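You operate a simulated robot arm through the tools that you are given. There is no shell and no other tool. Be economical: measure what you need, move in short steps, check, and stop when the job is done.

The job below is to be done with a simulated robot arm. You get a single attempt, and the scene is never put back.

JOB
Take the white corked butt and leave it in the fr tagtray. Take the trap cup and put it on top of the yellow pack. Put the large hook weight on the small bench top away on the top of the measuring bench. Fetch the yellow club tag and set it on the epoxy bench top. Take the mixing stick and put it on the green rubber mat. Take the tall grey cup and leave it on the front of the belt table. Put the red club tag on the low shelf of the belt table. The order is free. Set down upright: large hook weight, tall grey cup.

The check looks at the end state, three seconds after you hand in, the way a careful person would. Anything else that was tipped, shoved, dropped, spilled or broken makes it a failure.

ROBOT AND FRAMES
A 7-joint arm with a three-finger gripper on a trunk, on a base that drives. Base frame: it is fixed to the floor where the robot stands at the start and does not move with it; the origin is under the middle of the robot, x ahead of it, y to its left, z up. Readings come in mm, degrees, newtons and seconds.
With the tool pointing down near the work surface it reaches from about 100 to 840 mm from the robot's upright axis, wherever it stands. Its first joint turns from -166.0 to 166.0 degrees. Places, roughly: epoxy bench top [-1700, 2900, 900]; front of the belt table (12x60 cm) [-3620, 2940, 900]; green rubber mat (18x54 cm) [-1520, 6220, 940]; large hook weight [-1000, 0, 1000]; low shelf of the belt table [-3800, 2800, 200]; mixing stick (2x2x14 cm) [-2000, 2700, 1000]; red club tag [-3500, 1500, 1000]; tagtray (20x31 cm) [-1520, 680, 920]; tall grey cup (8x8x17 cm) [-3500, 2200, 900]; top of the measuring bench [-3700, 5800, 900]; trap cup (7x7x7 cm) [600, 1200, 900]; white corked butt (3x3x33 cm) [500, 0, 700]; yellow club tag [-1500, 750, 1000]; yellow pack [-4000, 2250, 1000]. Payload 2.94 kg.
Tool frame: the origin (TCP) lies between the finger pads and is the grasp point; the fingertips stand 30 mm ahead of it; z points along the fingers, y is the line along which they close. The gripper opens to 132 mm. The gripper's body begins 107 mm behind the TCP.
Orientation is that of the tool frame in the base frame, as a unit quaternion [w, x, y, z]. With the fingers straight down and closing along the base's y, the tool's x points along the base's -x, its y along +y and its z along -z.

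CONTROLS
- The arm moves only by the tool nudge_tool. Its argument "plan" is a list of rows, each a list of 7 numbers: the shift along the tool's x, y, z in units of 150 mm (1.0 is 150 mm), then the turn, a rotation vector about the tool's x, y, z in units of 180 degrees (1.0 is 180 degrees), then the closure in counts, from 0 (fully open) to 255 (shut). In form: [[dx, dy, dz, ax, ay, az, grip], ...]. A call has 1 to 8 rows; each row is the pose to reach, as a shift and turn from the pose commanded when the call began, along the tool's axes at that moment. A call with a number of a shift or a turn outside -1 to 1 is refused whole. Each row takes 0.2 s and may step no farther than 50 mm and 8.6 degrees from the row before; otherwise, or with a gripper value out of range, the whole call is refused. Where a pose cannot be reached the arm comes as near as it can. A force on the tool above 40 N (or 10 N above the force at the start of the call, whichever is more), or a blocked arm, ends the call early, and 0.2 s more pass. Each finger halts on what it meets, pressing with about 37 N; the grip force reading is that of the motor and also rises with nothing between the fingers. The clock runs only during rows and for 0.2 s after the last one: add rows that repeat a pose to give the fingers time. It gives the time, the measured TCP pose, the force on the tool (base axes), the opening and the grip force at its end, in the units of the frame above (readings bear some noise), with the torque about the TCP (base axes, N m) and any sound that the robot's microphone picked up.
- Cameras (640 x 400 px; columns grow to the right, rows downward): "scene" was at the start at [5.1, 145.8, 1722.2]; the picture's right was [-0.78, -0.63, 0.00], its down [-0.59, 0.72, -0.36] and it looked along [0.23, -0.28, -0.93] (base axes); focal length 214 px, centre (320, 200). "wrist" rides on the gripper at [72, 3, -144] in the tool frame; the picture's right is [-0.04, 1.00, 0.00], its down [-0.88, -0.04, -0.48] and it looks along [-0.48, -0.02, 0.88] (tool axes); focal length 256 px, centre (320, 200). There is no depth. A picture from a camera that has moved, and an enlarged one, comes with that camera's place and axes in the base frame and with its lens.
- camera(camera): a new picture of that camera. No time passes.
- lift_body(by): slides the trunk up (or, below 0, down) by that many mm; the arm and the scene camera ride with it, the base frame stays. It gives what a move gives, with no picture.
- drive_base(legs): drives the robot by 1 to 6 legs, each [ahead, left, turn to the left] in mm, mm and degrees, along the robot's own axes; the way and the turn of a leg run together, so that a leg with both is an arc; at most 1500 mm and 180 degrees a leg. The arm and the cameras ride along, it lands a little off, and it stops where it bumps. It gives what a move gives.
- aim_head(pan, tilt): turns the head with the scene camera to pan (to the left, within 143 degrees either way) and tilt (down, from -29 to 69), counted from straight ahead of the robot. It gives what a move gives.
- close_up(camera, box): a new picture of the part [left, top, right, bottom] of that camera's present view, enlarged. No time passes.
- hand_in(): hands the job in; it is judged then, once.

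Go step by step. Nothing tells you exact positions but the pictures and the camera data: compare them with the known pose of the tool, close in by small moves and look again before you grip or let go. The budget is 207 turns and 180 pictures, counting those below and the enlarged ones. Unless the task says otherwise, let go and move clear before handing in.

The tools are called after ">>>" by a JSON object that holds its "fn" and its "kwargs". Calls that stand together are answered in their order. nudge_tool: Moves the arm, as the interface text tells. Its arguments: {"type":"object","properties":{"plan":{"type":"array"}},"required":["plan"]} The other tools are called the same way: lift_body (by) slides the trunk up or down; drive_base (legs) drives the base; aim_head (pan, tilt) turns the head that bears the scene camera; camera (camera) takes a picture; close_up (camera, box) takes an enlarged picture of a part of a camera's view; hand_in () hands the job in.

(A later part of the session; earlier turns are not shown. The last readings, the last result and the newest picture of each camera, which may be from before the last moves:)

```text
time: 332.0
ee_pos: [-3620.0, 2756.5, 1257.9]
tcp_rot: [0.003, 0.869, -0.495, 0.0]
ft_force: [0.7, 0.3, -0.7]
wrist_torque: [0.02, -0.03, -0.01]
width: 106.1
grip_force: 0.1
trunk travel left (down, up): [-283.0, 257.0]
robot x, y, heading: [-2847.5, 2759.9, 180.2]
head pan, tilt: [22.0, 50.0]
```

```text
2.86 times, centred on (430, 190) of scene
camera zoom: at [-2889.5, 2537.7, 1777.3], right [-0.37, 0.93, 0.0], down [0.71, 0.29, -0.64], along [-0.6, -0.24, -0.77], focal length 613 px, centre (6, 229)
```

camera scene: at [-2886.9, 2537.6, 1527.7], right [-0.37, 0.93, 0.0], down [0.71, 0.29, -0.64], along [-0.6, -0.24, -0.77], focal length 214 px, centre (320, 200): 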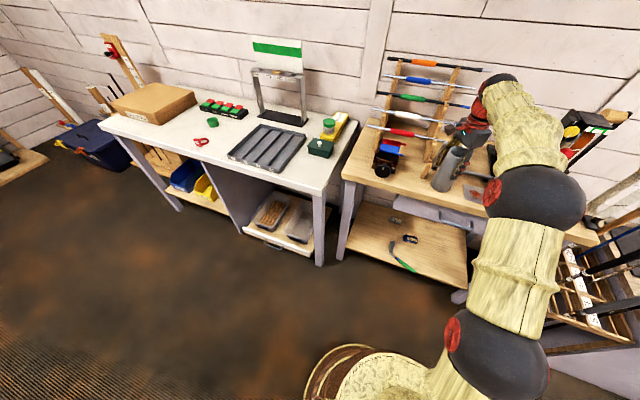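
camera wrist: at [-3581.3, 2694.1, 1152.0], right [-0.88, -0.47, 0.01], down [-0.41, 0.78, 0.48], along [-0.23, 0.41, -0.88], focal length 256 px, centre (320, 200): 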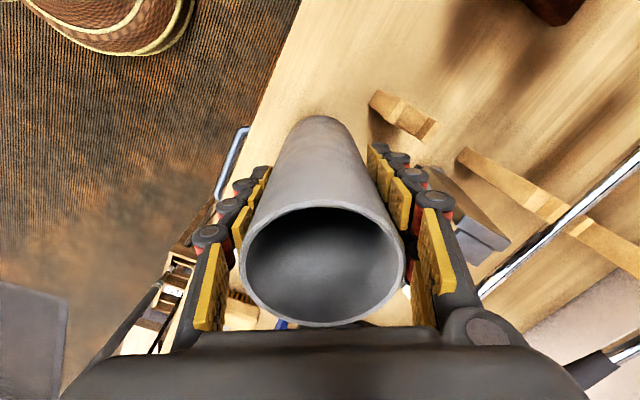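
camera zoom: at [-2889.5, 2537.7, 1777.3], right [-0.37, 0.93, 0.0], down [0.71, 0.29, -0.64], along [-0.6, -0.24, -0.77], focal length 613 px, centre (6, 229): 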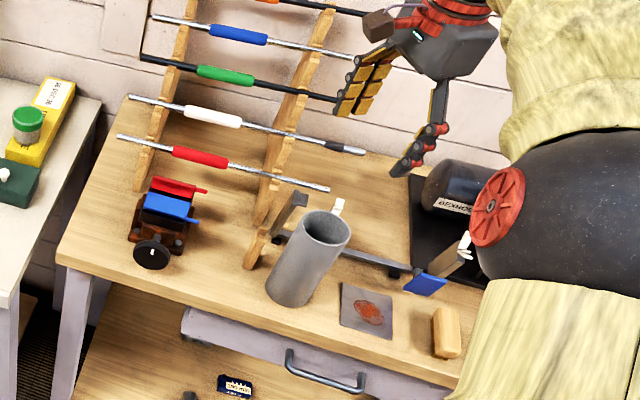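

The cup stands upright. Now the red tag: I drive over, set the tool yaw to match and pitch it ~50° so that the tag can later go in under the table.

>>> {"fn": "drive_base", "kwargs": {"legs": [[-90, 0, 0], [0, 1150, 0]]}}

>>> {"fn": "nudge_tool", "kwargs": {"plan": [[0, 0, 0, 0, 0, -0.0414, 120], [0, 0, 0, 0, 0, -0.0828, 120], [0, 0, 0, 0, 0, -0.1242, 120], [0, 0, 0, 0, 0, -0.1656, 120], [0, 0, 0, 0, 0, -0.207, 120], [0, 0, 0, 0, 0, -0.2484, 120], [0, 0, 0, 0, 0, -0.29, 120], [0, 0, 0, 0, 0, -0.331, 120]]}}

>>> {"fn": "nudge_tool", "kwargs": {"plan": [[0, 0, 0, 0, -0.045, 0, 120], [0, 0, 0, 0, -0.09, 0, 120], [0, 0, 0, 0, -0.135, 0, 120], [0, 0, 0, 0, -0.18, 0, 120], [0, 0, 0, 0, -0.225, 0, 120], [0, 0, 0, 0, -0.27, 0, 120]]}}

>>> {"fn": "lift_body", "kwargs": {"by": -200}}

>>> {"fn": "camera", "kwargs": {"camera": "wrist"}}

>>> {"fn": "camera", "kwargs": {"camera": "scene"}}

```text
time: 338.6
ee_pos: [-3523.8, 1582.4, 1258.3]
tcp_rot: [0.004, 0.873, -0.488, 0.0]
ft_force: [0.4, 0.7, 0.6]
wrist_torque: [0.02, 0.0, -0.02]
width: 105.9
grip_force: 0.0
trunk travel left (down, up): [-283.0, 257.0]
robot x, y, heading: [-2754.5, 1594.4, -179.0]
head pan, tilt: [22.0, 50.0]
```

```text
time: 340.4
ee_pos: [-3524.0, 1581.8, 1259.7]
tcp_rot: [0.004, 1.0, 0.011, -0.002]
ft_force: [0.0, 0.1, 1.0]
wrist_torque: [0.0, 0.02, -0.02]
width: 69.8
grip_force: 0.1
trunk travel left (down, up): [-283.0, 257.0]
robot x, y, heading: [-2751.2, 1595.9, -179.3]
head pan, tilt: [22.0, 50.0]
```

```text
time: 341.8
ee_pos: [-3523.5, 1582.5, 1259.0]
tcp_rot: [0.007, 0.91, 0.007, -0.414]
ft_force: [-0.5, -0.1, -0.4]
wrist_torque: [0.03, -0.07, -0.01]
width: 69.9
grip_force: 0.0
trunk travel left (down, up): [-283.0, 257.0]
robot x, y, heading: [-2751.2, 1596.2, -179.2]
head pan, tilt: [22.0, 50.0]
```

```text
time: 343.9
ee_pos: [-3524.1, 1581.3, 1060.2]
tcp_rot: [0.008, 0.911, 0.008, -0.413]
ft_force: [0.5, -0.6, -0.1]
wrist_torque: [0.01, 0.0, 0.01]
width: 69.7
grip_force: 0.1
trunk travel left (down, up): [-83.0, 457.0]
robot x, y, heading: [-2754.3, 1598.2, -179.2]
head pan, tilt: [22.0, 50.0]
```

```text
50 pictures are left
camera wrist: at [-3366.4, 1582.8, 1099.8], right [-0.01, -1.0, 0.04], down [-0.22, 0.04, 0.97], along [-0.98, 0.0, -0.22], focal length 256 px, centre (320, 200)
```

wrist: 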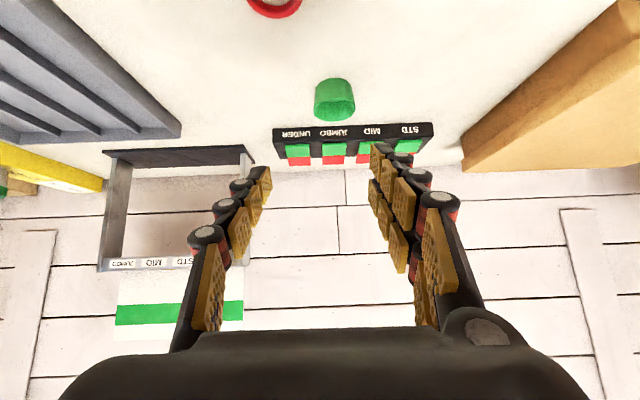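

```text
49 pictures are left
camera scene: at [-2790.6, 1374.5, 1577.5], right [-0.39, 0.92, 0.0], down [0.71, 0.3, -0.64], along [-0.59, -0.25, -0.77], focal length 214 px, centre (320, 200)
```

scene: 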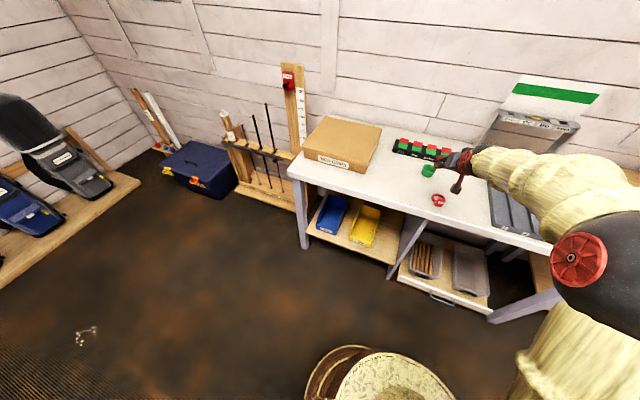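

>>> {"fn": "close_up", "kwargs": {"camera": "scene", "box": [400, 160, 480, 220]}}

```text
6.67 times, centred on (440, 190) of scene
camera zoom: at [-2790.6, 1374.5, 1577.5], right [-0.39, 0.92, 0.0], down [0.71, 0.3, -0.64], along [-0.59, -0.25, -0.77], focal length 1430 px, centre (-480, 267)
```

zoom: 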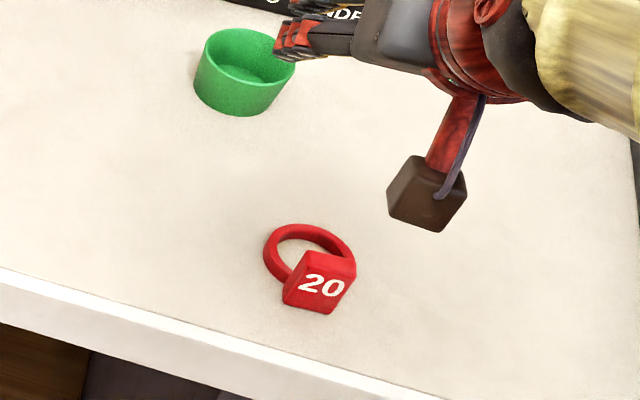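

The block "20" is at about (−3504,1612), facing me. I line up and lower with the pitched tool.

>>> {"fn": "nudge_tool", "kwargs": {"plan": [[0.164, -0.201, -0.19, 0, 0, 0, 120], [0.164, -0.201, -0.19, 0, 0, 0, 120]]}}

>>> {"fn": "lift_body", "kwargs": {"by": -83}}

>>> {"fn": "nudge_tool", "kwargs": {"plan": [[0.13, 0, 0.115, 0, 0, 0, 120], [0.2, 0, 0.176, 0, 0, 0, 120]]}}

>>> {"fn": "camera", "kwargs": {"camera": "wrist"}}

>>> {"fn": "close_up", "kwargs": {"camera": "scene", "box": [390, 130, 490, 205]}}

```text
time: 344.6
ee_pos: [-3485.9, 1612.5, 1058.0]
tcp_rot: [0.008, 0.911, 0.008, -0.413]
ft_force: [0.5, -0.5, -0.1]
wrist_torque: [-0.03, -0.03, 0.02]
width: 69.8
grip_force: 0.0
trunk travel left (down, up): [-83.0, 457.0]
robot x, y, heading: [-2751.7, 1597.3, -179.2]
head pan, tilt: [22.0, 50.0]
```

```text
time: 345.7
ee_pos: [-3486.2, 1612.1, 976.1]
tcp_rot: [0.007, 0.911, 0.008, -0.413]
ft_force: [0.1, 0.6, 0.0]
wrist_torque: [-0.01, -0.03, 0.01]
width: 69.8
grip_force: 0.0
trunk travel left (down, up): [0.0, 540.0]
robot x, y, heading: [-2751.9, 1598.0, -179.0]
head pan, tilt: [22.0, 50.0]
```

```text
time: 346.3
ee_pos: [-3486.0, 1611.7, 934.7]
tcp_rot: [0.007, 0.911, 0.007, -0.413]
ft_force: [-0.1, 0.2, 0.4]
wrist_torque: [-0.02, 0.02, 0.02]
width: 69.9
grip_force: 0.1
trunk travel left (down, up): [0.0, 540.0]
robot x, y, heading: [-2752.9, 1593.2, -179.1]
head pan, tilt: [22.0, 50.0]
```

```text
47 pictures are left
camera wrist: at [-3328.5, 1613.6, 975.1], right [-0.01, -1.0, 0.04], down [-0.22, 0.04, 0.97], along [-0.98, 0.0, -0.22], focal length 256 px, centre (320, 200)
```

wrist: 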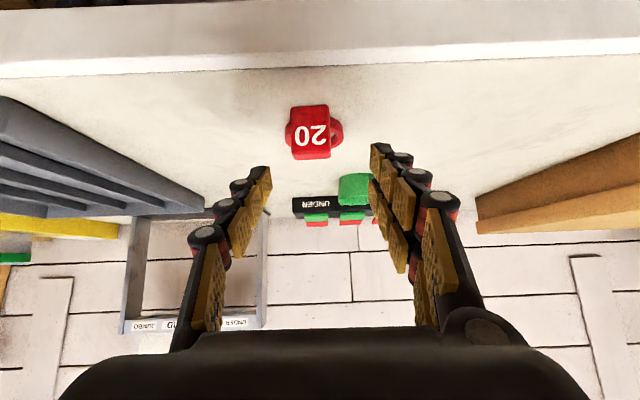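

```text
5.33 times, centred on (440, 168) of scene
camera zoom: at [-2790.8, 1374.5, 1494.4], right [-0.39, 0.92, 0.0], down [0.71, 0.3, -0.64], along [-0.59, -0.25, -0.77], focal length 1144 px, centre (-320, 373)
```

zoom: 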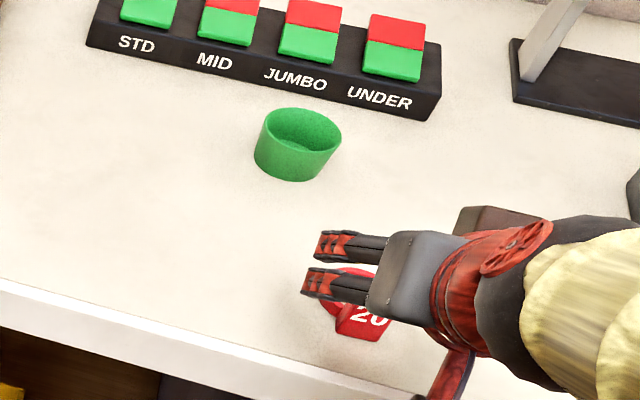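

>>> {"fn": "nudge_tool", "kwargs": {"plan": [[0.05, -0.02, 0.07, 0, 0, 0, 120], [0.1, -0.05, 0.14, 0, 0, 0, 120], [0.135, -0.05, 0.19, 0, 0, 0, 120], [0.155, -0.05, 0.22, 0, 0, 0, 120]]}}

>>> {"fn": "camera", "kwargs": {"camera": "wrist"}}

```text
time: 347.3
ee_pos: [-3498.1, 1619.1, 896.6]
tcp_rot: [0.007, 0.911, 0.007, -0.413]
ft_force: [-0.5, -0.1, 0.0]
wrist_torque: [-0.04, -0.01, -0.05]
width: 70.0
grip_force: 0.1
trunk travel left (down, up): [0.0, 540.0]
robot x, y, heading: [-2753.4, 1597.7, -179.0]
head pan, tilt: [22.0, 50.0]
```

```text
45 pictures are left
camera wrist: at [-3340.5, 1620.5, 936.4], right [-0.01, -1.0, 0.04], down [-0.22, 0.04, 0.97], along [-0.98, 0.0, -0.22], focal length 256 px, centre (320, 200)
```

wrist: 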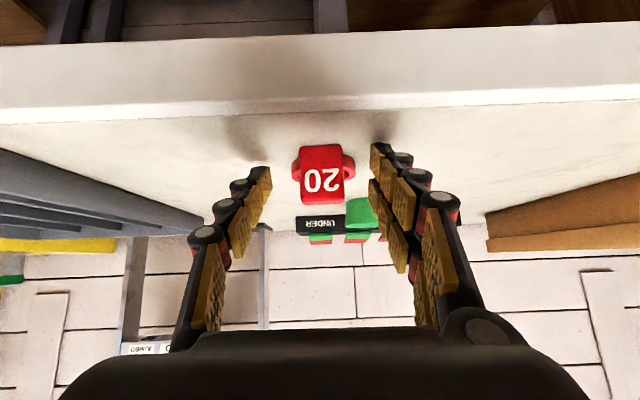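

>>> {"fn": "nudge_tool", "kwargs": {"plan": [[-0.01, 0, -0.009, 0, 0, 0, 255], [-0.01, 0, -0.009, 0, 0, 0, 255], [-0.01, 0, -0.009, 0, 0, 0, 255], [-0.01, 0, -0.009, 0, 0, 0, 255], [-0.01, 0, -0.009, 0, 0, 0, 255]]}}

>>> {"fn": "lift_body", "kwargs": {"by": 120}}

>>> {"fn": "camera", "kwargs": {"camera": "wrist"}}

```text
time: 348.5
ee_pos: [-3497.0, 1619.0, 898.8]
tcp_rot: [0.008, 0.91, 0.008, -0.414]
ft_force: [-0.6, 1.0, -0.5]
wrist_torque: [0.01, 0.0, 0.03]
width: 28.8
grip_force: 36.9
trunk travel left (down, up): [0.0, 540.0]
robot x, y, heading: [-2749.0, 1594.4, -179.5]
head pan, tilt: [22.0, 50.0]
```

```text
time: 350.0
ee_pos: [-3497.6, 1618.6, 1016.6]
tcp_rot: [0.008, 0.911, 0.008, -0.413]
ft_force: [1.4, -0.1, -0.5]
wrist_torque: [0.04, 0.01, -0.01]
width: 28.2
grip_force: 37.0
trunk travel left (down, up): [-120.0, 420.0]
robot x, y, heading: [-2752.5, 1594.2, -179.0]
head pan, tilt: [22.0, 50.0]
```

```text
44 pictures are left
camera wrist: at [-3339.9, 1620.2, 1058.2], right [-0.01, -1.0, 0.04], down [-0.22, 0.04, 0.97], along [-0.97, 0.0, -0.22], focal length 256 px, centre (320, 200)
```

wrist: 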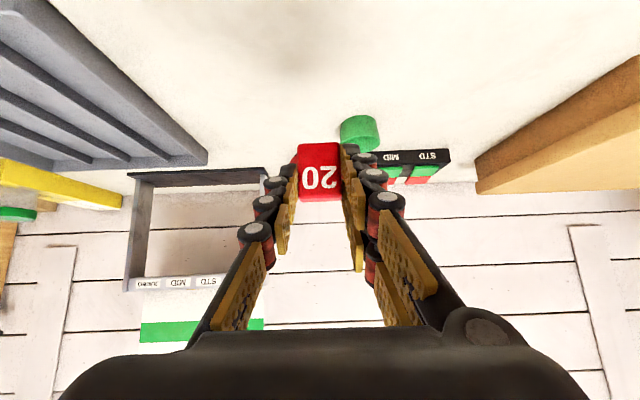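

The red tag is held flat relative to the pitched tool. I retract, drive to the belt table's left part and will lower in front of it.

>>> {"fn": "nudge_tool", "kwargs": {"plan": [[0.2, 0, -0.23, 0, 0, 0, 255], [0.4, 0, -0.46, 0, 0, 0, 255], [0.57, 0, -0.65, 0, 0, 0, 255]]}}

>>> {"fn": "drive_base", "kwargs": {"legs": [[-85, 0, -1], [0, -945, 0]]}}

>>> {"fn": "lift_body", "kwargs": {"by": -120}}

>>> {"fn": "camera", "kwargs": {"camera": "scene"}}

```text
time: 350.8
ee_pos: [-3367.2, 1624.7, 1018.2]
tcp_rot: [0.007, 0.911, 0.008, -0.413]
ft_force: [-0.6, 0.3, 0.2]
wrist_torque: [0.02, 0.0, 0.02]
width: 28.4
grip_force: 37.3
trunk travel left (down, up): [-120.0, 420.0]
robot x, y, heading: [-2754.6, 1600.9, -179.2]
head pan, tilt: [22.0, 50.0]
```

```text
time: 356.3
ee_pos: [-3271.3, 2598.2, 1018.2]
tcp_rot: [-0.002, 0.911, -0.013, -0.412]
ft_force: [0.1, 0.0, -0.1]
wrist_torque: [-0.01, 0.03, 0.01]
width: 28.6
grip_force: 36.8
trunk travel left (down, up): [-120.0, 420.0]
robot x, y, heading: [-2658.5, 2539.8, 178.1]
head pan, tilt: [22.0, 50.0]
stopped in leg 2: the robot was blocked; the commanded pose is now the measured one
```

```text
time: 357.8
ee_pos: [-3271.0, 2598.9, 898.9]
tcp_rot: [-0.003, 0.911, -0.014, -0.412]
ft_force: [0.1, 0.5, -0.1]
wrist_torque: [-0.01, -0.02, 0.0]
width: 28.4
grip_force: 37.0
trunk travel left (down, up): [0.0, 540.0]
robot x, y, heading: [-2658.3, 2544.5, 178.4]
head pan, tilt: [22.0, 50.0]
```

```text
43 pictures are left
camera scene: at [-2705.4, 2321.3, 1494.5], right [-0.34, 0.94, 0.0], down [0.72, 0.26, -0.64], along [-0.6, -0.22, -0.77], focal length 214 px, centre (320, 200)
```

scene: 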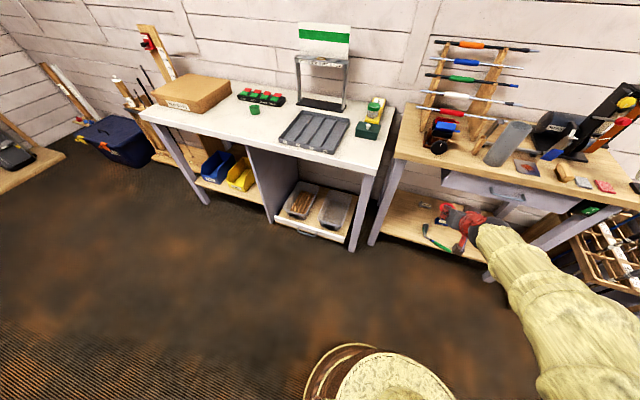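

I bumped lightly on the epoxy bench leg side by backing the wrong way; I move forward away from it, then lower the arm in front of the belt table.

>>> {"fn": "drive_base", "kwargs": {"legs": [[165, 0, 0], [0, 20, 1.6]]}}

>>> {"fn": "nudge_tool", "kwargs": {"plan": [[0.245, 0, 0.214, 0, 0, 0, 255], [0.49, 0, 0.429, 0, 0, 0, 255], [0.735, 0, 0.643, 0, 0, 0, 255], [0.979, 0, 0.858, 0, 0, 0, 255]]}}

>>> {"fn": "nudge_tool", "kwargs": {"plan": [[0.245, 0, 0.214, 0, 0, 0, 255], [0.49, 0, 0.429, 0, 0, 0, 255], [0.735, 0, 0.643, 0, 0, 0, 255], [0.979, 0, 0.858, 0, 0, 0, 255]]}}

>>> {"fn": "camera", "kwargs": {"camera": "scene"}}

```text
time: 359.6
ee_pos: [-3439.1, 2566.5, 899.1]
tcp_rot: [0.002, 0.911, -0.002, -0.413]
ft_force: [-0.8, 0.8, -0.2]
wrist_torque: [0.0, -0.01, 0.04]
width: 28.3
grip_force: 36.2
trunk travel left (down, up): [0.0, 540.0]
robot x, y, heading: [-2827.9, 2529.0, 179.4]
head pan, tilt: [22.0, 50.0]
```

```text
time: 360.6
ee_pos: [-3434.2, 2543.8, 696.9]
tcp_rot: [-0.004, 0.911, 0.11, -0.398]
ft_force: [-2.0, 3.3, 1.7]
wrist_torque: [-0.16, -0.24, 0.18]
width: 28.3
grip_force: 37.0
trunk travel left (down, up): [0.0, 540.0]
robot x, y, heading: [-2825.8, 2525.2, 179.6]
head pan, tilt: [22.0, 50.0]
```

```text
time: 361.6
ee_pos: [-3441.7, 2583.0, 505.8]
tcp_rot: [0.013, 0.911, 0.003, -0.413]
ft_force: [-0.5, 0.6, 2.3]
wrist_torque: [-0.01, -0.1, 0.04]
width: 28.5
grip_force: 36.7
out of reach, approached as far as the arm can: row 2, 3, 4
trunk travel left (down, up): [0.0, 540.0]
robot x, y, heading: [-2823.4, 2524.7, 179.8]
head pan, tilt: [22.0, 50.0]
```

```text
42 pictures are left
camera scene: at [-2866.2, 2305.5, 1494.4], right [-0.37, 0.93, 0.0], down [0.71, 0.28, -0.64], along [-0.6, -0.24, -0.77], focal length 214 px, centre (320, 200)
```

scene: 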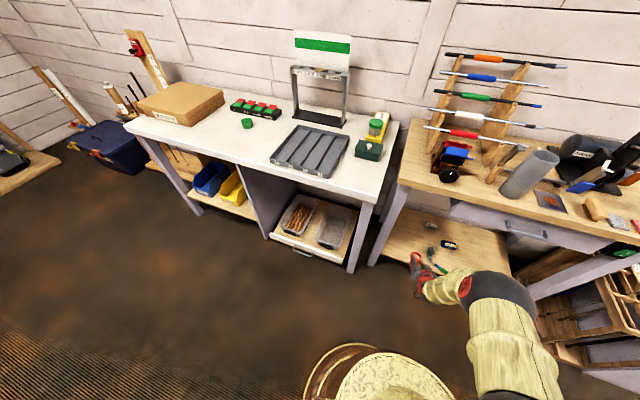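

>>> {"fn": "nudge_tool", "kwargs": {"plan": [[0.245, 0, 0.214, 0, 0, 0, 255], [0.49, 0, 0.429, 0, 0, 0, 255], [0.735, 0, 0.643, 0, 0, 0, 255], [0.979, 0, 0.858, 0, 0, 0, 255]]}}

>>> {"fn": "camera", "kwargs": {"camera": "wrist"}}

```text
time: 362.6
ee_pos: [-3460.8, 2593.4, 403.1]
tcp_rot: [0.015, 0.912, -0.004, -0.411]
ft_force: [0.0, 0.1, 0.5]
wrist_torque: [0.02, -0.02, 0.01]
width: 28.7
grip_force: 37.0
out of reach, approached as far as the arm can: row 1, 2, 3, 4
trunk travel left (down, up): [0.0, 540.0]
robot x, y, heading: [-2827.5, 2527.1, 179.7]
head pan, tilt: [22.0, 50.0]
```

```text
41 pictures are left
camera wrist: at [-3303.8, 2593.1, 445.0], right [-0.02, -1.0, 0.06], down [-0.22, 0.07, 0.97], along [-0.97, 0.01, -0.22], focal length 256 px, centre (320, 200)
```

wrist: 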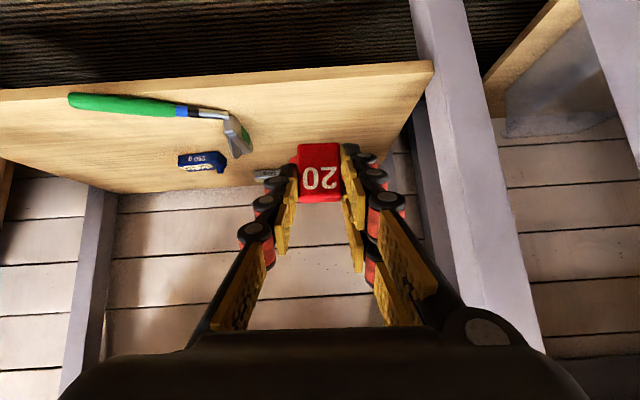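

>>> {"fn": "nudge_tool", "kwargs": {"plan": [[0.25, 0, -0.016, 0, 0.045, 0, 255], [0.5, 0, -0.032, 0, 0.09, 0, 255], [0.75, 0, -0.05, 0, 0.13, 0, 255], [0.9, 0, -0.06, 0, 0.13, 0, 255]]}}

```text
time: 363.6
ee_pos: [-3356.9, 2588.0, 311.4]
tcp_rot: [0.003, 0.976, -0.001, -0.22]
ft_force: [-0.5, -0.1, -0.2]
wrist_torque: [-0.02, -0.06, 0.0]
width: 28.9
grip_force: 37.2
trunk travel left (down, up): [0.0, 540.0]
robot x, y, heading: [-2824.4, 2526.2, 179.7]
head pan, tilt: [22.0, 50.0]
```

>>> {"fn": "nudge_tool", "kwargs": {"plan": [[0.086, 0, 0.181, 0, 0, 0, 255], [0.172, 0, 0.362, 0, 0, 0, 255]]}}

>>> {"fn": "camera", "kwargs": {"camera": "scene"}}

```text
time: 364.2
ee_pos: [-3356.8, 2591.6, 252.8]
tcp_rot: [0.003, 0.975, -0.002, -0.221]
ft_force: [-0.2, -0.8, -0.4]
wrist_torque: [-0.01, -0.07, 0.0]
width: 28.2
grip_force: 37.4
trunk travel left (down, up): [0.0, 540.0]
robot x, y, heading: [-2822.2, 2522.0, 179.6]
head pan, tilt: [22.0, 50.0]
```

```text
40 pictures are left
camera scene: at [-2866.4, 2305.4, 1494.4], right [-0.37, 0.93, 0.0], down [0.71, 0.28, -0.64], along [-0.6, -0.24, -0.77], focal length 214 px, centre (320, 200)
```

scene: 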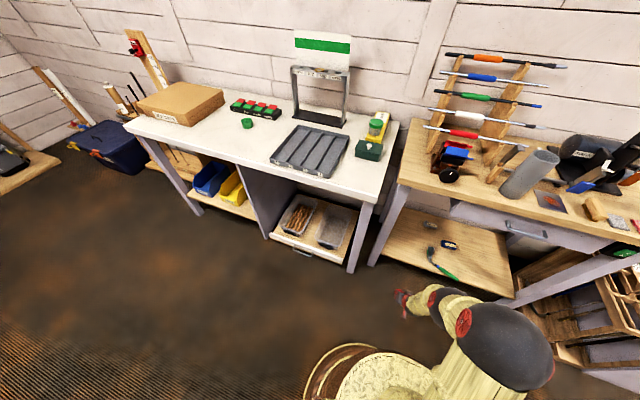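

>>> {"fn": "nudge_tool", "kwargs": {"plan": [[-0.06, 0, -0.13, 0, 0, 0, 255], [-0.072, 0, -0.151, 0, -0.045, 0, 255], [-0.072, 0, -0.151, 0, -0.09, 0, 255], [-0.072, 0, -0.151, 0, -0.125, 0, 255]]}}

```text
time: 365.2
ee_pos: [-3383.6, 2579.9, 271.4]
tcp_rot: [0.032, 0.915, -0.017, -0.402]
ft_force: [-0.3, -0.2, -0.4]
wrist_torque: [-0.01, -0.1, 0.0]
width: 28.5
grip_force: 37.3
out of reach, approached as far as the arm can: row 2, 3, 4
trunk travel left (down, up): [0.0, 540.0]
robot x, y, heading: [-2822.4, 2527.3, 179.8]
head pan, tilt: [22.0, 50.0]
```

Now the tool reaches low enough with nearly flat tag. I drive forward so the tag goes over the low shelf.

>>> {"fn": "lift_body", "kwargs": {"by": 15}}

>>> {"fn": "drive_base", "kwargs": {"legs": [[200, 0, 0]]}}

>>> {"fn": "camera", "kwargs": {"camera": "wrist"}}

>>> {"fn": "aim_head", "kwargs": {"pan": 0, "tilt": 60}}

>>> {"fn": "camera", "kwargs": {"camera": "scene"}}

```text
time: 365.8
ee_pos: [-3382.8, 2579.6, 286.5]
tcp_rot: [0.032, 0.915, -0.018, -0.401]
ft_force: [-0.2, -0.1, -0.3]
wrist_torque: [0.05, -0.01, 0.0]
width: 28.5
grip_force: 37.1
trunk travel left (down, up): [-15.0, 525.0]
robot x, y, heading: [-2825.5, 2523.1, 179.5]
head pan, tilt: [22.0, 50.0]
```

```text
time: 367.4
ee_pos: [-3578.4, 2584.3, 285.4]
tcp_rot: [0.03, 0.915, -0.02, -0.401]
ft_force: [0.2, -0.2, -0.1]
wrist_torque: [-0.03, -0.04, 0.02]
width: 28.5
grip_force: 37.2
trunk travel left (down, up): [-15.0, 525.0]
robot x, y, heading: [-3022.2, 2524.2, 179.3]
head pan, tilt: [22.0, 50.0]
```

```text
39 pictures are left
camera wrist: at [-3422.8, 2583.7, 330.5], right [-0.04, -0.99, 0.1], down [-0.25, 0.11, 0.96], along [-0.97, 0.01, -0.25], focal length 256 px, centre (320, 200)
```

wrist: 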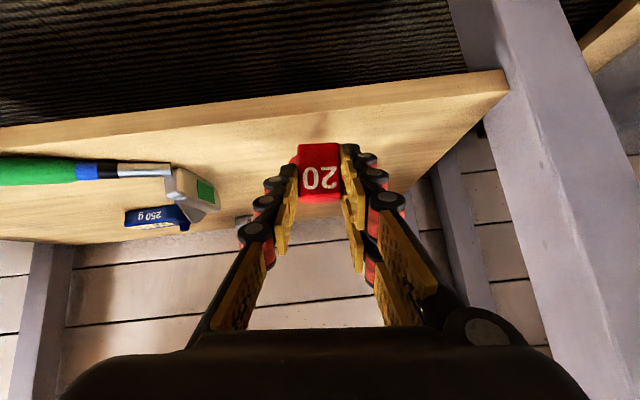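

```text
time: 368.3
ee_pos: [-3578.9, 2583.9, 285.3]
tcp_rot: [0.031, 0.916, -0.02, -0.399]
ft_force: [-0.1, -0.2, 0.5]
wrist_torque: [0.01, -0.02, 0.02]
width: 28.5
grip_force: 36.8
trunk travel left (down, up): [-15.0, 525.0]
robot x, y, heading: [-3021.1, 2523.6, 179.4]
head pan, tilt: [0.0, 60.0]
```

```text
38 pictures are left
camera scene: at [-3059.9, 2336.0, 1496.8], right [0.01, 1.0, 0.0], down [0.87, -0.01, -0.5], along [-0.5, 0.0, -0.87], focal length 214 px, centre (320, 200)
```

scene: 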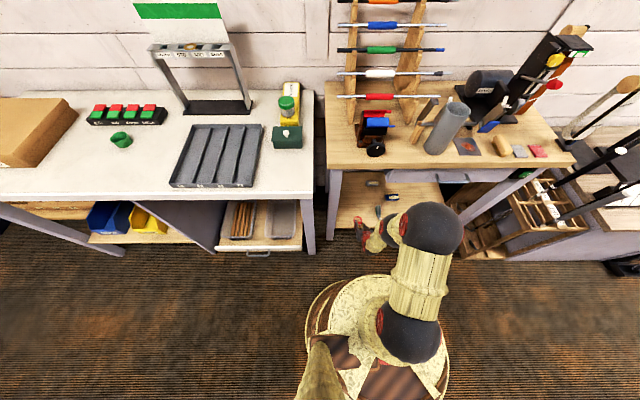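

>>> {"fn": "drive_base", "kwargs": {"legs": [[95, 0, 0]]}}

>>> {"fn": "camera", "kwargs": {"camera": "wrist"}}

```text
time: 369.4
ee_pos: [-3674.3, 2585.6, 285.4]
tcp_rot: [0.031, 0.915, -0.02, -0.402]
ft_force: [0.4, -0.4, -0.5]
wrist_torque: [-0.01, -0.04, 0.06]
width: 28.5
grip_force: 37.0
trunk travel left (down, up): [-15.0, 525.0]
robot x, y, heading: [-3119.9, 2527.9, 179.4]
head pan, tilt: [0.0, 60.0]
```

```text
37 pictures are left
camera wrist: at [-3518.7, 2584.6, 330.5], right [-0.04, -0.99, 0.1], down [-0.25, 0.11, 0.96], along [-0.97, 0.01, -0.25], focal length 256 px, centre (320, 200)
```

wrist: 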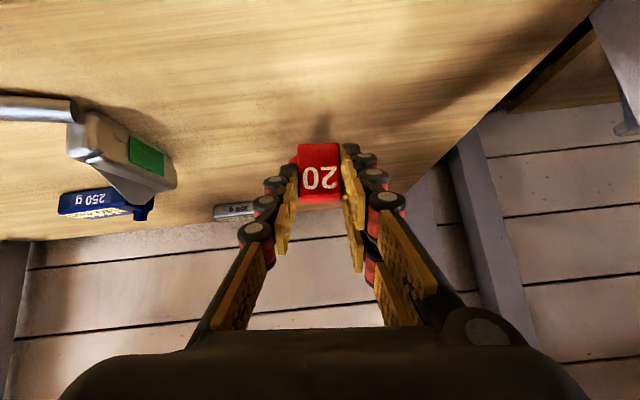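

>>> {"fn": "lift_body", "kwargs": {"by": -15}}

>>> {"fn": "nudge_tool", "kwargs": {"plan": [[0.03, 0, 0.027, 0, 0, 0, 255], [0.055, 0, 0.05, 0, 0, 0, 255], [0.08, 0, 0.073, 0, 0, 0, 255], [0.105, 0, 0.096, 0, 0, 0, 255], [0.13, 0, 0.119, 0, 0, 0, 255], [0.15, 0, 0.138, 0, 0, 0, 255]]}}

>>> {"fn": "camera", "kwargs": {"camera": "wrist"}}

```text
time: 370.0
ee_pos: [-3674.7, 2586.0, 270.9]
tcp_rot: [0.03, 0.916, -0.02, -0.4]
ft_force: [0.0, -0.3, -0.2]
wrist_torque: [0.03, 0.01, 0.01]
width: 28.5
grip_force: 37.4
trunk travel left (down, up): [0.0, 540.0]
robot x, y, heading: [-3115.2, 2529.8, 179.4]
head pan, tilt: [0.0, 60.0]
```

```text
time: 371.1
ee_pos: [-3677.9, 2584.5, 254.4]
tcp_rot: [0.032, 0.913, -0.018, -0.407]
ft_force: [9.0, -2.5, 26.2]
wrist_torque: [-0.07, -0.06, 0.04]
width: 28.7
grip_force: 37.0
trunk travel left (down, up): [0.0, 540.0]
robot x, y, heading: [-3113.3, 2530.0, 179.3]
head pan, tilt: [0.0, 60.0]
stopped in row 5: the force on the tool passed its limit at 77 N (the readings are from after the stop); the commanded pose is now the measured one
```

```text
36 pictures are left
camera wrist: at [-3521.4, 2583.6, 297.5], right [-0.04, -0.99, 0.11], down [-0.23, 0.11, 0.97], along [-0.97, 0.01, -0.24], focal length 256 px, centre (320, 200)
```

wrist: 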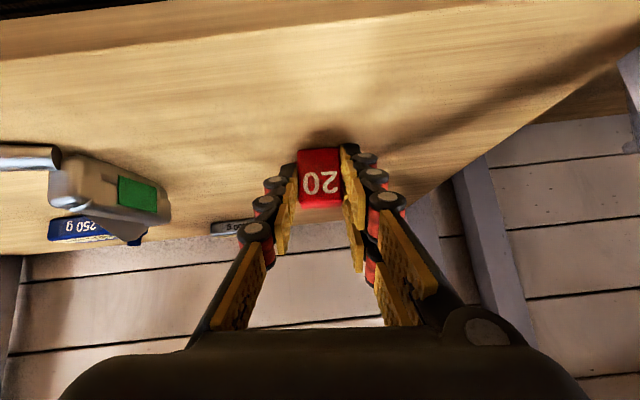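

Contact with the shelf. I relieve, release, and back out.

>>> {"fn": "nudge_tool", "kwargs": {"plan": [[-0.012, 0, -0.011, 0, 0, 0, 255], [-0.012, 0, -0.011, 0, 0, 0, 190], [-0.012, 0, -0.011, 0, 0, 0, 175], [-0.012, 0, -0.011, 0, 0, 0, 160], [-0.012, 0, -0.011, 0, 0, 0, 150], [-0.012, 0, -0.011, 0, 0, 0, 150]]}}

>>> {"fn": "lift_body", "kwargs": {"by": 60}}

>>> {"fn": "camera", "kwargs": {"camera": "wrist"}}

```text
time: 372.5
ee_pos: [-3676.7, 2582.7, 257.4]
tcp_rot: [0.033, 0.914, -0.018, -0.404]
ft_force: [-0.3, 0.0, 0.2]
wrist_torque: [0.02, -0.01, 0.01]
width: 54.5
grip_force: 0.1
trunk travel left (down, up): [0.0, 540.0]
robot x, y, heading: [-3118.2, 2528.5, 179.1]
head pan, tilt: [0.0, 60.0]
```

```text
time: 373.5
ee_pos: [-3676.5, 2583.6, 316.6]
tcp_rot: [0.032, 0.914, -0.019, -0.404]
ft_force: [-0.3, 0.0, 0.1]
wrist_torque: [0.01, 0.05, -0.01]
width: 54.1
grip_force: 0.0
trunk travel left (down, up): [-60.0, 480.0]
robot x, y, heading: [-3115.1, 2528.9, 179.4]
head pan, tilt: [0.0, 60.0]
```

```text
35 pictures are left
camera wrist: at [-3520.2, 2583.4, 359.5], right [-0.04, -0.99, 0.11], down [-0.24, 0.11, 0.96], along [-0.97, 0.01, -0.24], focal length 256 px, centre (320, 200)
```

wrist: 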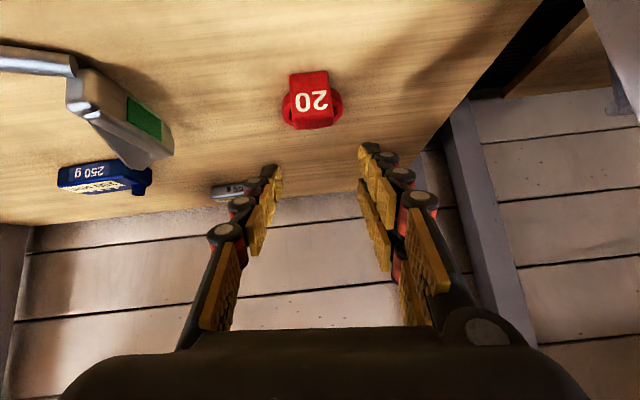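

The red tag is on the low shelf. I back out, raise the arm, and drive to the hook weight.

>>> {"fn": "drive_base", "kwargs": {"legs": [[-290, 0, 0]]}}

>>> {"fn": "lift_body", "kwargs": {"by": 440}}

>>> {"fn": "nudge_tool", "kwargs": {"plan": [[-0.24, 0, -0.22, 0, 0, 0, 60], [-0.48, 0, -0.44, 0, 0, 0, 60], [-0.72, 0, -0.66, 0, 0, 0, 60], [-0.96, 0, -0.88, 0, 0, 0, 60]]}}

>>> {"fn": "nudge_tool", "kwargs": {"plan": [[-0.24, 0, -0.22, 0, 0, 0, 60], [-0.48, 0, -0.44, 0, 0, 0, 60], [-0.72, 0, -0.66, 0, 0, 0, 60], [-0.96, 0, -0.88, 0, 0, 0, 60]]}}

>>> {"fn": "nudge_tool", "kwargs": {"plan": [[0, 0, 0, 0, 0.045, 0, 60], [0, 0, 0, 0, 0.09, 0, 60], [0, 0, 0, 0, 0.135, 0, 60], [0, 0, 0, 0, 0.18, 0, 60], [0, 0, 0, 0, 0.225, 0, 60], [0, 0, 0, 0, 0.264, 0, 60]]}}

>>> {"fn": "drive_base", "kwargs": {"legs": [[0, 400, 0], [-1200, 0, 0.8], [-1250, 0, 0], [0, 1100, 0], [0, 900, 0]]}}

>>> {"fn": "aim_head", "kwargs": {"pan": 15, "tilt": 45}}

>>> {"fn": "camera", "kwargs": {"camera": "scene"}}

```text
time: 375.5
ee_pos: [-3382.7, 2581.5, 316.1]
tcp_rot: [0.031, 0.914, -0.02, -0.404]
ft_force: [-0.2, 0.4, -0.1]
wrist_torque: [0.01, -0.02, -0.01]
width: 54.5
grip_force: 0.1
trunk travel left (down, up): [-60.0, 480.0]
robot x, y, heading: [-2820.0, 2526.3, 179.3]
head pan, tilt: [0.0, 60.0]
```

```text
refused: 440 is not a number from -400 to 400
```

```text
time: 376.5
ee_pos: [-3380.2, 2595.8, 510.8]
tcp_rot: [0.032, 0.915, -0.018, -0.402]
ft_force: [1.0, -0.2, -1.4]
wrist_torque: [-0.02, 0.08, -0.02]
width: 100.6
grip_force: 0.2
trunk travel left (down, up): [-60.0, 480.0]
robot x, y, heading: [-2825.8, 2526.0, 179.1]
head pan, tilt: [0.0, 60.0]
```

```text
time: 377.5
ee_pos: [-3379.0, 2609.9, 703.8]
tcp_rot: [0.032, 0.914, -0.019, -0.404]
ft_force: [-0.3, -0.3, -0.7]
wrist_torque: [0.04, 0.02, 0.0]
width: 101.2
grip_force: 0.1
trunk travel left (down, up): [-60.0, 480.0]
robot x, y, heading: [-2822.6, 2525.3, 179.3]
head pan, tilt: [0.0, 60.0]
```

```text
time: 378.9
ee_pos: [-3380.1, 2608.8, 704.5]
tcp_rot: [0.036, 0.999, -0.004, 0.0]
ft_force: [0.1, 0.0, -0.3]
wrist_torque: [-0.05, 0.04, 0.0]
width: 101.0
grip_force: 0.1
trunk travel left (down, up): [-60.0, 480.0]
robot x, y, heading: [-2822.2, 2519.8, 179.5]
head pan, tilt: [0.0, 60.0]
```

```text
time: 397.0
ee_pos: [-911.1, 1321.8, 705.2]
tcp_rot: [0.036, 0.999, 0.007, -0.002]
ft_force: [0.4, 2.3, 0.8]
wrist_torque: [-0.31, 0.06, -0.08]
width: 100.9
grip_force: 0.0
trunk travel left (down, up): [-60.0, 480.0]
robot x, y, heading: [-348.7, 1249.7, -178.6]
head pan, tilt: [0.0, 60.0]
stopped in leg 4: the force on the tool passed its limit at 110 N (the readings are from after the stop); the commanded pose is now the measured one
```

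```text
time: 397.8
ee_pos: [-910.9, 1320.8, 706.3]
tcp_rot: [0.036, 0.999, 0.006, -0.002]
ft_force: [0.7, 8.0, -0.1]
wrist_torque: [-0.84, 0.08, -0.12]
width: 100.9
grip_force: 0.1
trunk travel left (down, up): [-60.0, 480.0]
robot x, y, heading: [-348.9, 1251.9, -178.9]
head pan, tilt: [15.0, 45.0]
```

```text
34 pictures are left
camera scene: at [-394.0, 1036.9, 1561.3], right [-0.28, 0.96, 0.0], down [0.68, 0.2, -0.71], along [-0.68, -0.2, -0.71], focal length 214 px, centre (320, 200)
```

scene: 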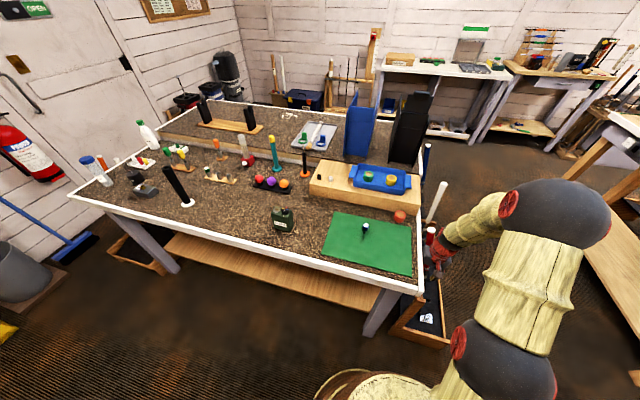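

The lift had been refused, so the low gripper touched the club rack. I back away carefully and check.

>>> {"fn": "drive_base", "kwargs": {"legs": [[0, -250, 0]]}}

>>> {"fn": "close_up", "kwargs": {"camera": "scene", "box": [340, 120, 480, 340]}}

>>> {"fn": "camera", "kwargs": {"camera": "wrist"}}

```text
time: 399.6
ee_pos: [-916.7, 1571.9, 705.9]
tcp_rot: [0.034, 0.999, 0.007, -0.002]
ft_force: [0.1, -0.2, -0.1]
wrist_torque: [0.03, -0.01, 0.01]
width: 101.0
grip_force: 0.1
trunk travel left (down, up): [-60.0, 480.0]
robot x, y, heading: [-357.8, 1502.4, -178.7]
head pan, tilt: [15.0, 45.0]
```

```text
1.82 times, centred on (410, 230) of scene
camera zoom: at [-400.1, 1284.7, 1561.2], right [-0.28, 0.96, 0.0], down [0.68, 0.2, -0.71], along [-0.68, -0.2, -0.71], focal length 390 px, centre (156, 146)
```

zoom: 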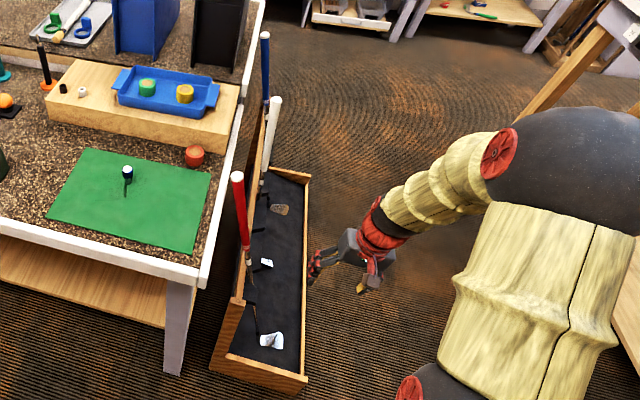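

```text
32 pictures are left
camera wrist: at [-841.7, 1580.3, 848.8], right [-0.03, -1.0, 0.07], down [-0.88, 0.06, 0.48], along [-0.48, -0.05, -0.88], focal length 256 px, centre (320, 200)
```

wrist: 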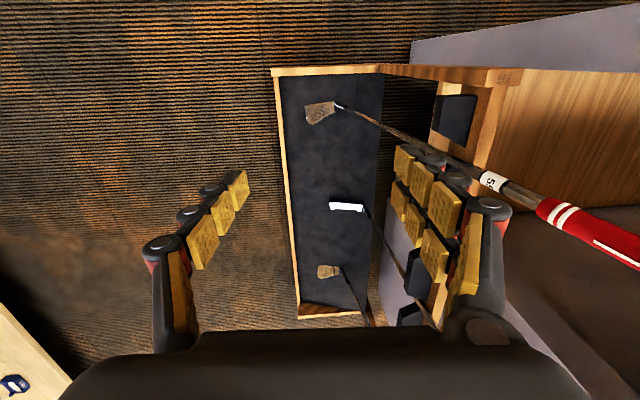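

The rack and its three clubs look unharmed. I raise properly now and continue.

>>> {"fn": "lift_body", "kwargs": {"by": 400}}

>>> {"fn": "nudge_tool", "kwargs": {"plan": [[0, 0, -0.33, 0, 0, 0, 60], [0, 0, -0.66, 0, 0, 0, 60], [0, 0, -0.99, 0, 0, 0, 60]]}}

>>> {"fn": "drive_base", "kwargs": {"legs": [[0, 800, -1.3], [0, 720, 0]]}}

>>> {"fn": "camera", "kwargs": {"camera": "scene"}}

```text
time: 403.4
ee_pos: [-916.5, 1572.5, 1106.0]
tcp_rot: [0.036, 0.999, 0.007, -0.003]
ft_force: [-0.9, -0.1, 0.4]
wrist_torque: [0.0, 0.04, -0.01]
width: 100.8
grip_force: 0.2
trunk travel left (down, up): [-460.0, 80.0]
robot x, y, heading: [-357.2, 1497.2, -178.7]
head pan, tilt: [15.0, 45.0]
```

```text
time: 404.2
ee_pos: [-915.2, 1581.3, 1256.1]
tcp_rot: [0.034, 0.999, 0.006, -0.002]
ft_force: [1.1, -0.4, -0.9]
wrist_torque: [0.01, 0.07, 0.02]
width: 101.1
grip_force: 0.0
trunk travel left (down, up): [-460.0, 80.0]
robot x, y, heading: [-354.7, 1498.5, -178.8]
head pan, tilt: [15.0, 45.0]
```

```text
time: 411.9
ee_pos: [-897.8, 91.3, 1255.8]
tcp_rot: [0.034, 0.999, 0.004, -0.003]
ft_force: [0.0, -0.4, 0.6]
wrist_torque: [0.02, 0.01, 0.0]
width: 101.0
grip_force: 0.1
trunk travel left (down, up): [-460.0, 80.0]
robot x, y, heading: [-333.7, 6.5, -179.2]
head pan, tilt: [15.0, 45.0]
```

```text
31 pictures are left
camera scene: at [-381.3, -206.3, 1961.2], right [-0.28, 0.96, 0.0], down [0.68, 0.2, -0.71], along [-0.68, -0.2, -0.71], focal length 214 px, centre (320, 200)
```

scene: 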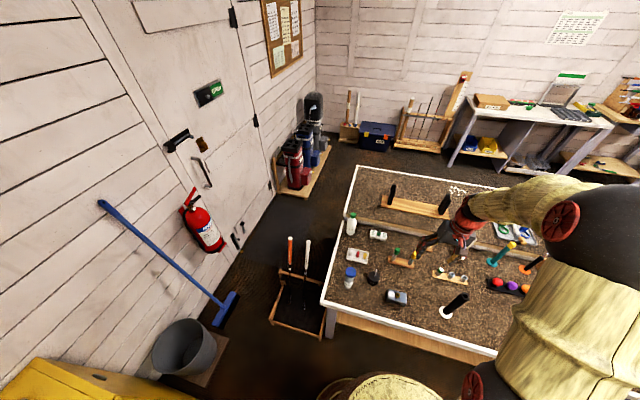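

>>> {"fn": "close_up", "kwargs": {"camera": "scene", "box": [325, 215, 475, 330]}}

>>> {"fn": "camera", "kwargs": {"camera": "wrist"}}

```text
3.48 times, centred on (400, 272) of scene
camera zoom: at [-381.3, -206.3, 1961.2], right [-0.28, 0.96, 0.0], down [0.68, 0.2, -0.71], along [-0.68, -0.2, -0.71], focal length 746 px, centre (42, -52)
```

zoom: 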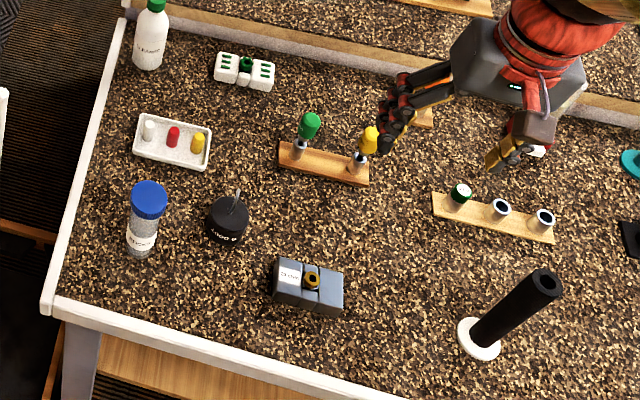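

```text
29 pictures are left
camera wrist: at [-823.1, 99.7, 1399.0], right [-0.03, -1.0, 0.07], down [-0.88, 0.06, 0.48], along [-0.48, -0.05, -0.88], focal length 256 px, centre (320, 200)
```

wrist: 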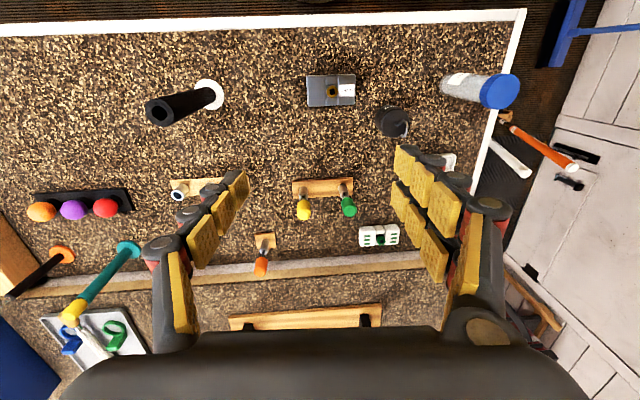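

The large hook weight (black, "2000 g") is around (−915,−65). I move over it and level the tool.

>>> {"fn": "drive_base", "kwargs": {"legs": [[17, 158, -0.8]]}}

>>> {"fn": "nudge_tool", "kwargs": {"plan": [[0, 0, 0, 0.023, 0, 0, 60], [0, 0, 0, 0.023, 0, 0, 60]]}}

>>> {"fn": "lift_body", "kwargs": {"by": -130}}

>>> {"fn": "camera", "kwargs": {"camera": "wrist"}}

```text
time: 413.3
ee_pos: [-911.4, -63.1, 1254.7]
tcp_rot: [0.035, 0.999, -0.003, -0.003]
ft_force: [-0.2, -0.8, -0.1]
wrist_torque: [0.09, -0.01, 0.01]
width: 101.0
grip_force: 0.1
trunk travel left (down, up): [-460.0, 80.0]
robot x, y, heading: [-353.3, -154.1, -180.0]
head pan, tilt: [15.0, 45.0]
```

```text
time: 413.9
ee_pos: [-911.2, -60.8, 1256.4]
tcp_rot: [-0.001, 1.0, -0.004, -0.003]
ft_force: [1.1, 0.1, -0.1]
wrist_torque: [-0.06, 0.0, 0.03]
width: 101.4
grip_force: 0.1
trunk travel left (down, up): [-460.0, 80.0]
robot x, y, heading: [-351.1, -153.6, -179.8]
head pan, tilt: [15.0, 45.0]
```

```text
time: 415.5
ee_pos: [-911.5, -62.5, 1127.0]
tcp_rot: [-0.001, 1.0, -0.002, -0.002]
ft_force: [0.1, 0.5, 0.1]
wrist_torque: [0.03, 0.04, -0.01]
width: 100.8
grip_force: 0.2
trunk travel left (down, up): [-330.0, 210.0]
robot x, y, heading: [-353.0, -155.8, -180.0]
head pan, tilt: [15.0, 45.0]
```

```text
28 pictures are left
camera wrist: at [-837.2, -64.7, 1269.4], right [-0.05, -1.0, 0.0], down [-0.88, 0.04, 0.48], along [-0.48, 0.02, -0.88], focal length 256 px, centre (320, 200)
```

wrist: 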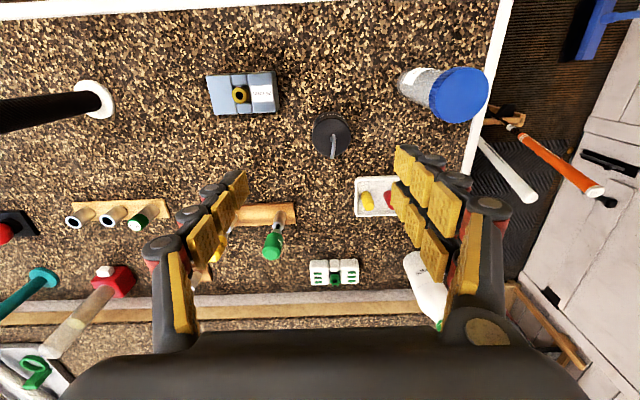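

>>> {"fn": "nudge_tool", "kwargs": {"plan": [[-0.04, 0.083, 0.25, 0, 0, 0, 105], [-0.04, 0.083, 0.5, 0, 0, 0, 105], [-0.04, 0.083, 0.7, 0, 0, 0, 105]]}}

>>> {"fn": "camera", "kwargs": {"camera": "wrist"}}

```text
time: 416.3
ee_pos: [-918.6, -72.9, 1019.6]
tcp_rot: [0.0, 1.0, -0.003, -0.003]
ft_force: [0.4, -0.6, -0.3]
wrist_torque: [-0.05, 0.02, -0.01]
width: 77.7
grip_force: 0.0
trunk travel left (down, up): [-330.0, 210.0]
robot x, y, heading: [-347.5, -152.8, -179.8]
head pan, tilt: [15.0, 45.0]
```

```text
27 pictures are left
camera wrist: at [-843.9, -75.9, 1164.3], right [-0.05, -1.0, 0.0], down [-0.88, 0.04, 0.48], along [-0.48, 0.02, -0.88], focal length 256 px, centre (320, 200)
```

wrist: 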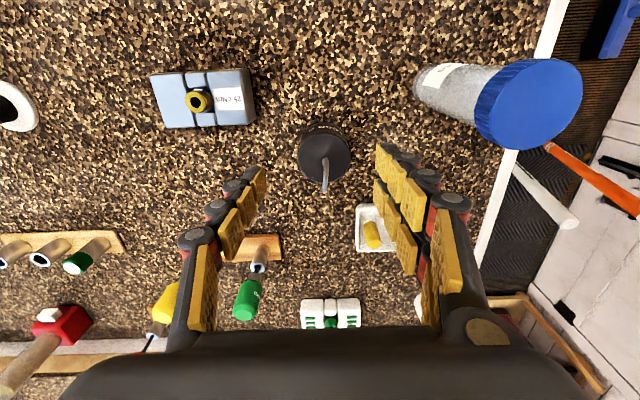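

>>> {"fn": "nudge_tool", "kwargs": {"plan": [[0.025, 0.015, 0.15, 0, 0, 0, 105], [0.025, 0.015, 0.28, 0, 0, 0, 105], [0.025, 0.015, 0.36, 0, 0, 0, 105]]}}

>>> {"fn": "camera", "kwargs": {"camera": "wrist"}}

```text
time: 417.1
ee_pos: [-915.1, -76.7, 966.0]
tcp_rot: [-0.001, 1.0, -0.002, -0.002]
ft_force: [-0.1, 0.1, -0.4]
wrist_torque: [-0.01, -0.02, -0.03]
width: 77.8
grip_force: 0.1
trunk travel left (down, up): [-330.0, 210.0]
robot x, y, heading: [-350.6, -151.7, -179.9]
head pan, tilt: [15.0, 45.0]
```

```text
26 pictures are left
camera wrist: at [-840.4, -78.3, 1110.1], right [-0.05, -1.0, 0.0], down [-0.88, 0.04, 0.48], along [-0.48, 0.02, -0.88], focal length 256 px, centre (320, 200)
```

wrist: 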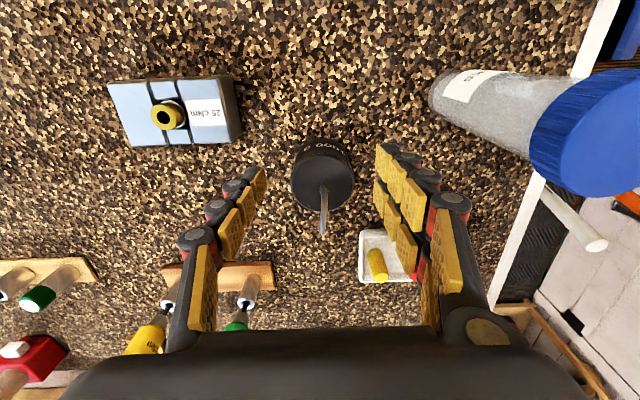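

>>> {"fn": "nudge_tool", "kwargs": {"plan": [[-0.147, 0.005, 0, 0, 0, 0, 105], [-0.147, 0.005, 0.2, 0, 0, 0, 105], [-0.147, 0.005, 0.37, 0, 0, 0, 105]]}}

>>> {"fn": "camera", "kwargs": {"camera": "wrist"}}

```text
time: 417.9
ee_pos: [-937.1, -75.7, 909.7]
tcp_rot: [-0.001, 1.0, -0.002, -0.004]
ft_force: [-1.3, 1.0, -1.3]
wrist_torque: [0.01, -0.02, -0.03]
width: 77.7
grip_force: 0.0
trunk travel left (down, up): [-330.0, 210.0]
robot x, y, heading: [-351.9, -158.2, -179.7]
head pan, tilt: [15.0, 45.0]
```

```text
25 pictures are left
camera wrist: at [-862.7, -78.8, 1053.2], right [-0.05, -1.0, 0.0], down [-0.88, 0.04, 0.48], along [-0.48, 0.02, -0.88], focal length 256 px, centre (320, 200)
```

wrist: 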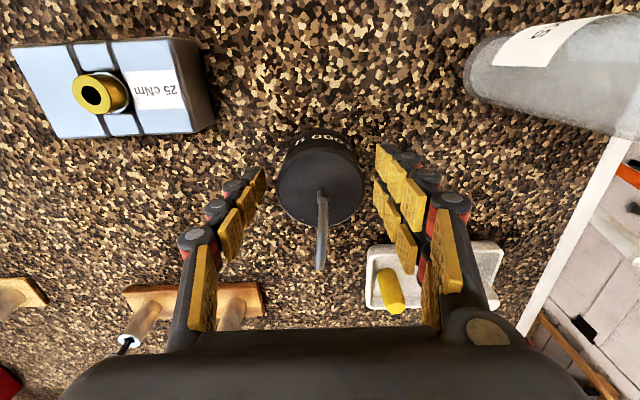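

>>> {"fn": "nudge_tool", "kwargs": {"plan": [[0, 0, 0.05, 0, 0, 0, 105], [0, 0, 0.09, 0, 0, 0, 105], [0, 0, 0.09, 0, 0, 0, 255], [0, 0, 0.09, 0, 0, 0, 255], [0, 0, 0.09, 0, 0, 0, 255], [0, 0, 0.09, 0, 0, 0, 255]]}}

>>> {"fn": "lift_body", "kwargs": {"by": 60}}

>>> {"fn": "camera", "kwargs": {"camera": "wrist"}}

```text
time: 419.3
ee_pos: [-936.8, -75.7, 896.5]
tcp_rot: [0.0, 1.0, -0.002, -0.003]
ft_force: [1.0, -1.4, -0.2]
wrist_torque: [0.06, -0.07, -0.01]
width: 54.2
grip_force: 37.6
trunk travel left (down, up): [-330.0, 210.0]
robot x, y, heading: [-351.4, -152.9, -179.7]
head pan, tilt: [15.0, 45.0]
```

```text
time: 420.3
ee_pos: [-937.6, -75.9, 956.7]
tcp_rot: [-0.001, 1.0, -0.002, -0.001]
ft_force: [-0.1, -0.6, -10.5]
wrist_torque: [-0.01, 0.0, 0.0]
width: 53.9
grip_force: 37.3
trunk travel left (down, up): [-390.0, 150.0]
robot x, y, heading: [-349.8, -154.9, -179.8]
head pan, tilt: [15.0, 45.0]
```

```text
24 pictures are left
camera wrist: at [-862.9, -78.7, 1099.3], right [-0.05, -1.0, 0.0], down [-0.88, 0.04, 0.48], along [-0.48, 0.02, -0.88], focal length 256 px, centre (320, 200)
```

wrist: 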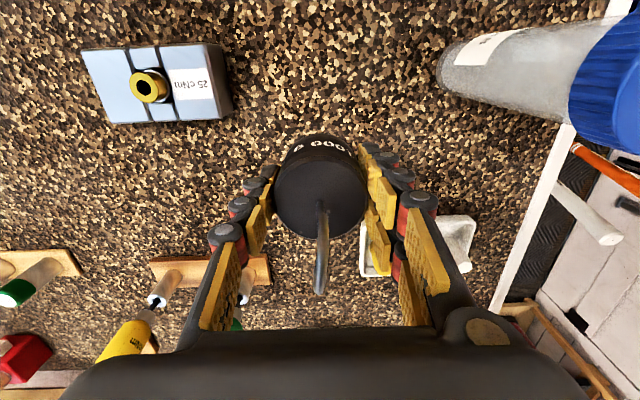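

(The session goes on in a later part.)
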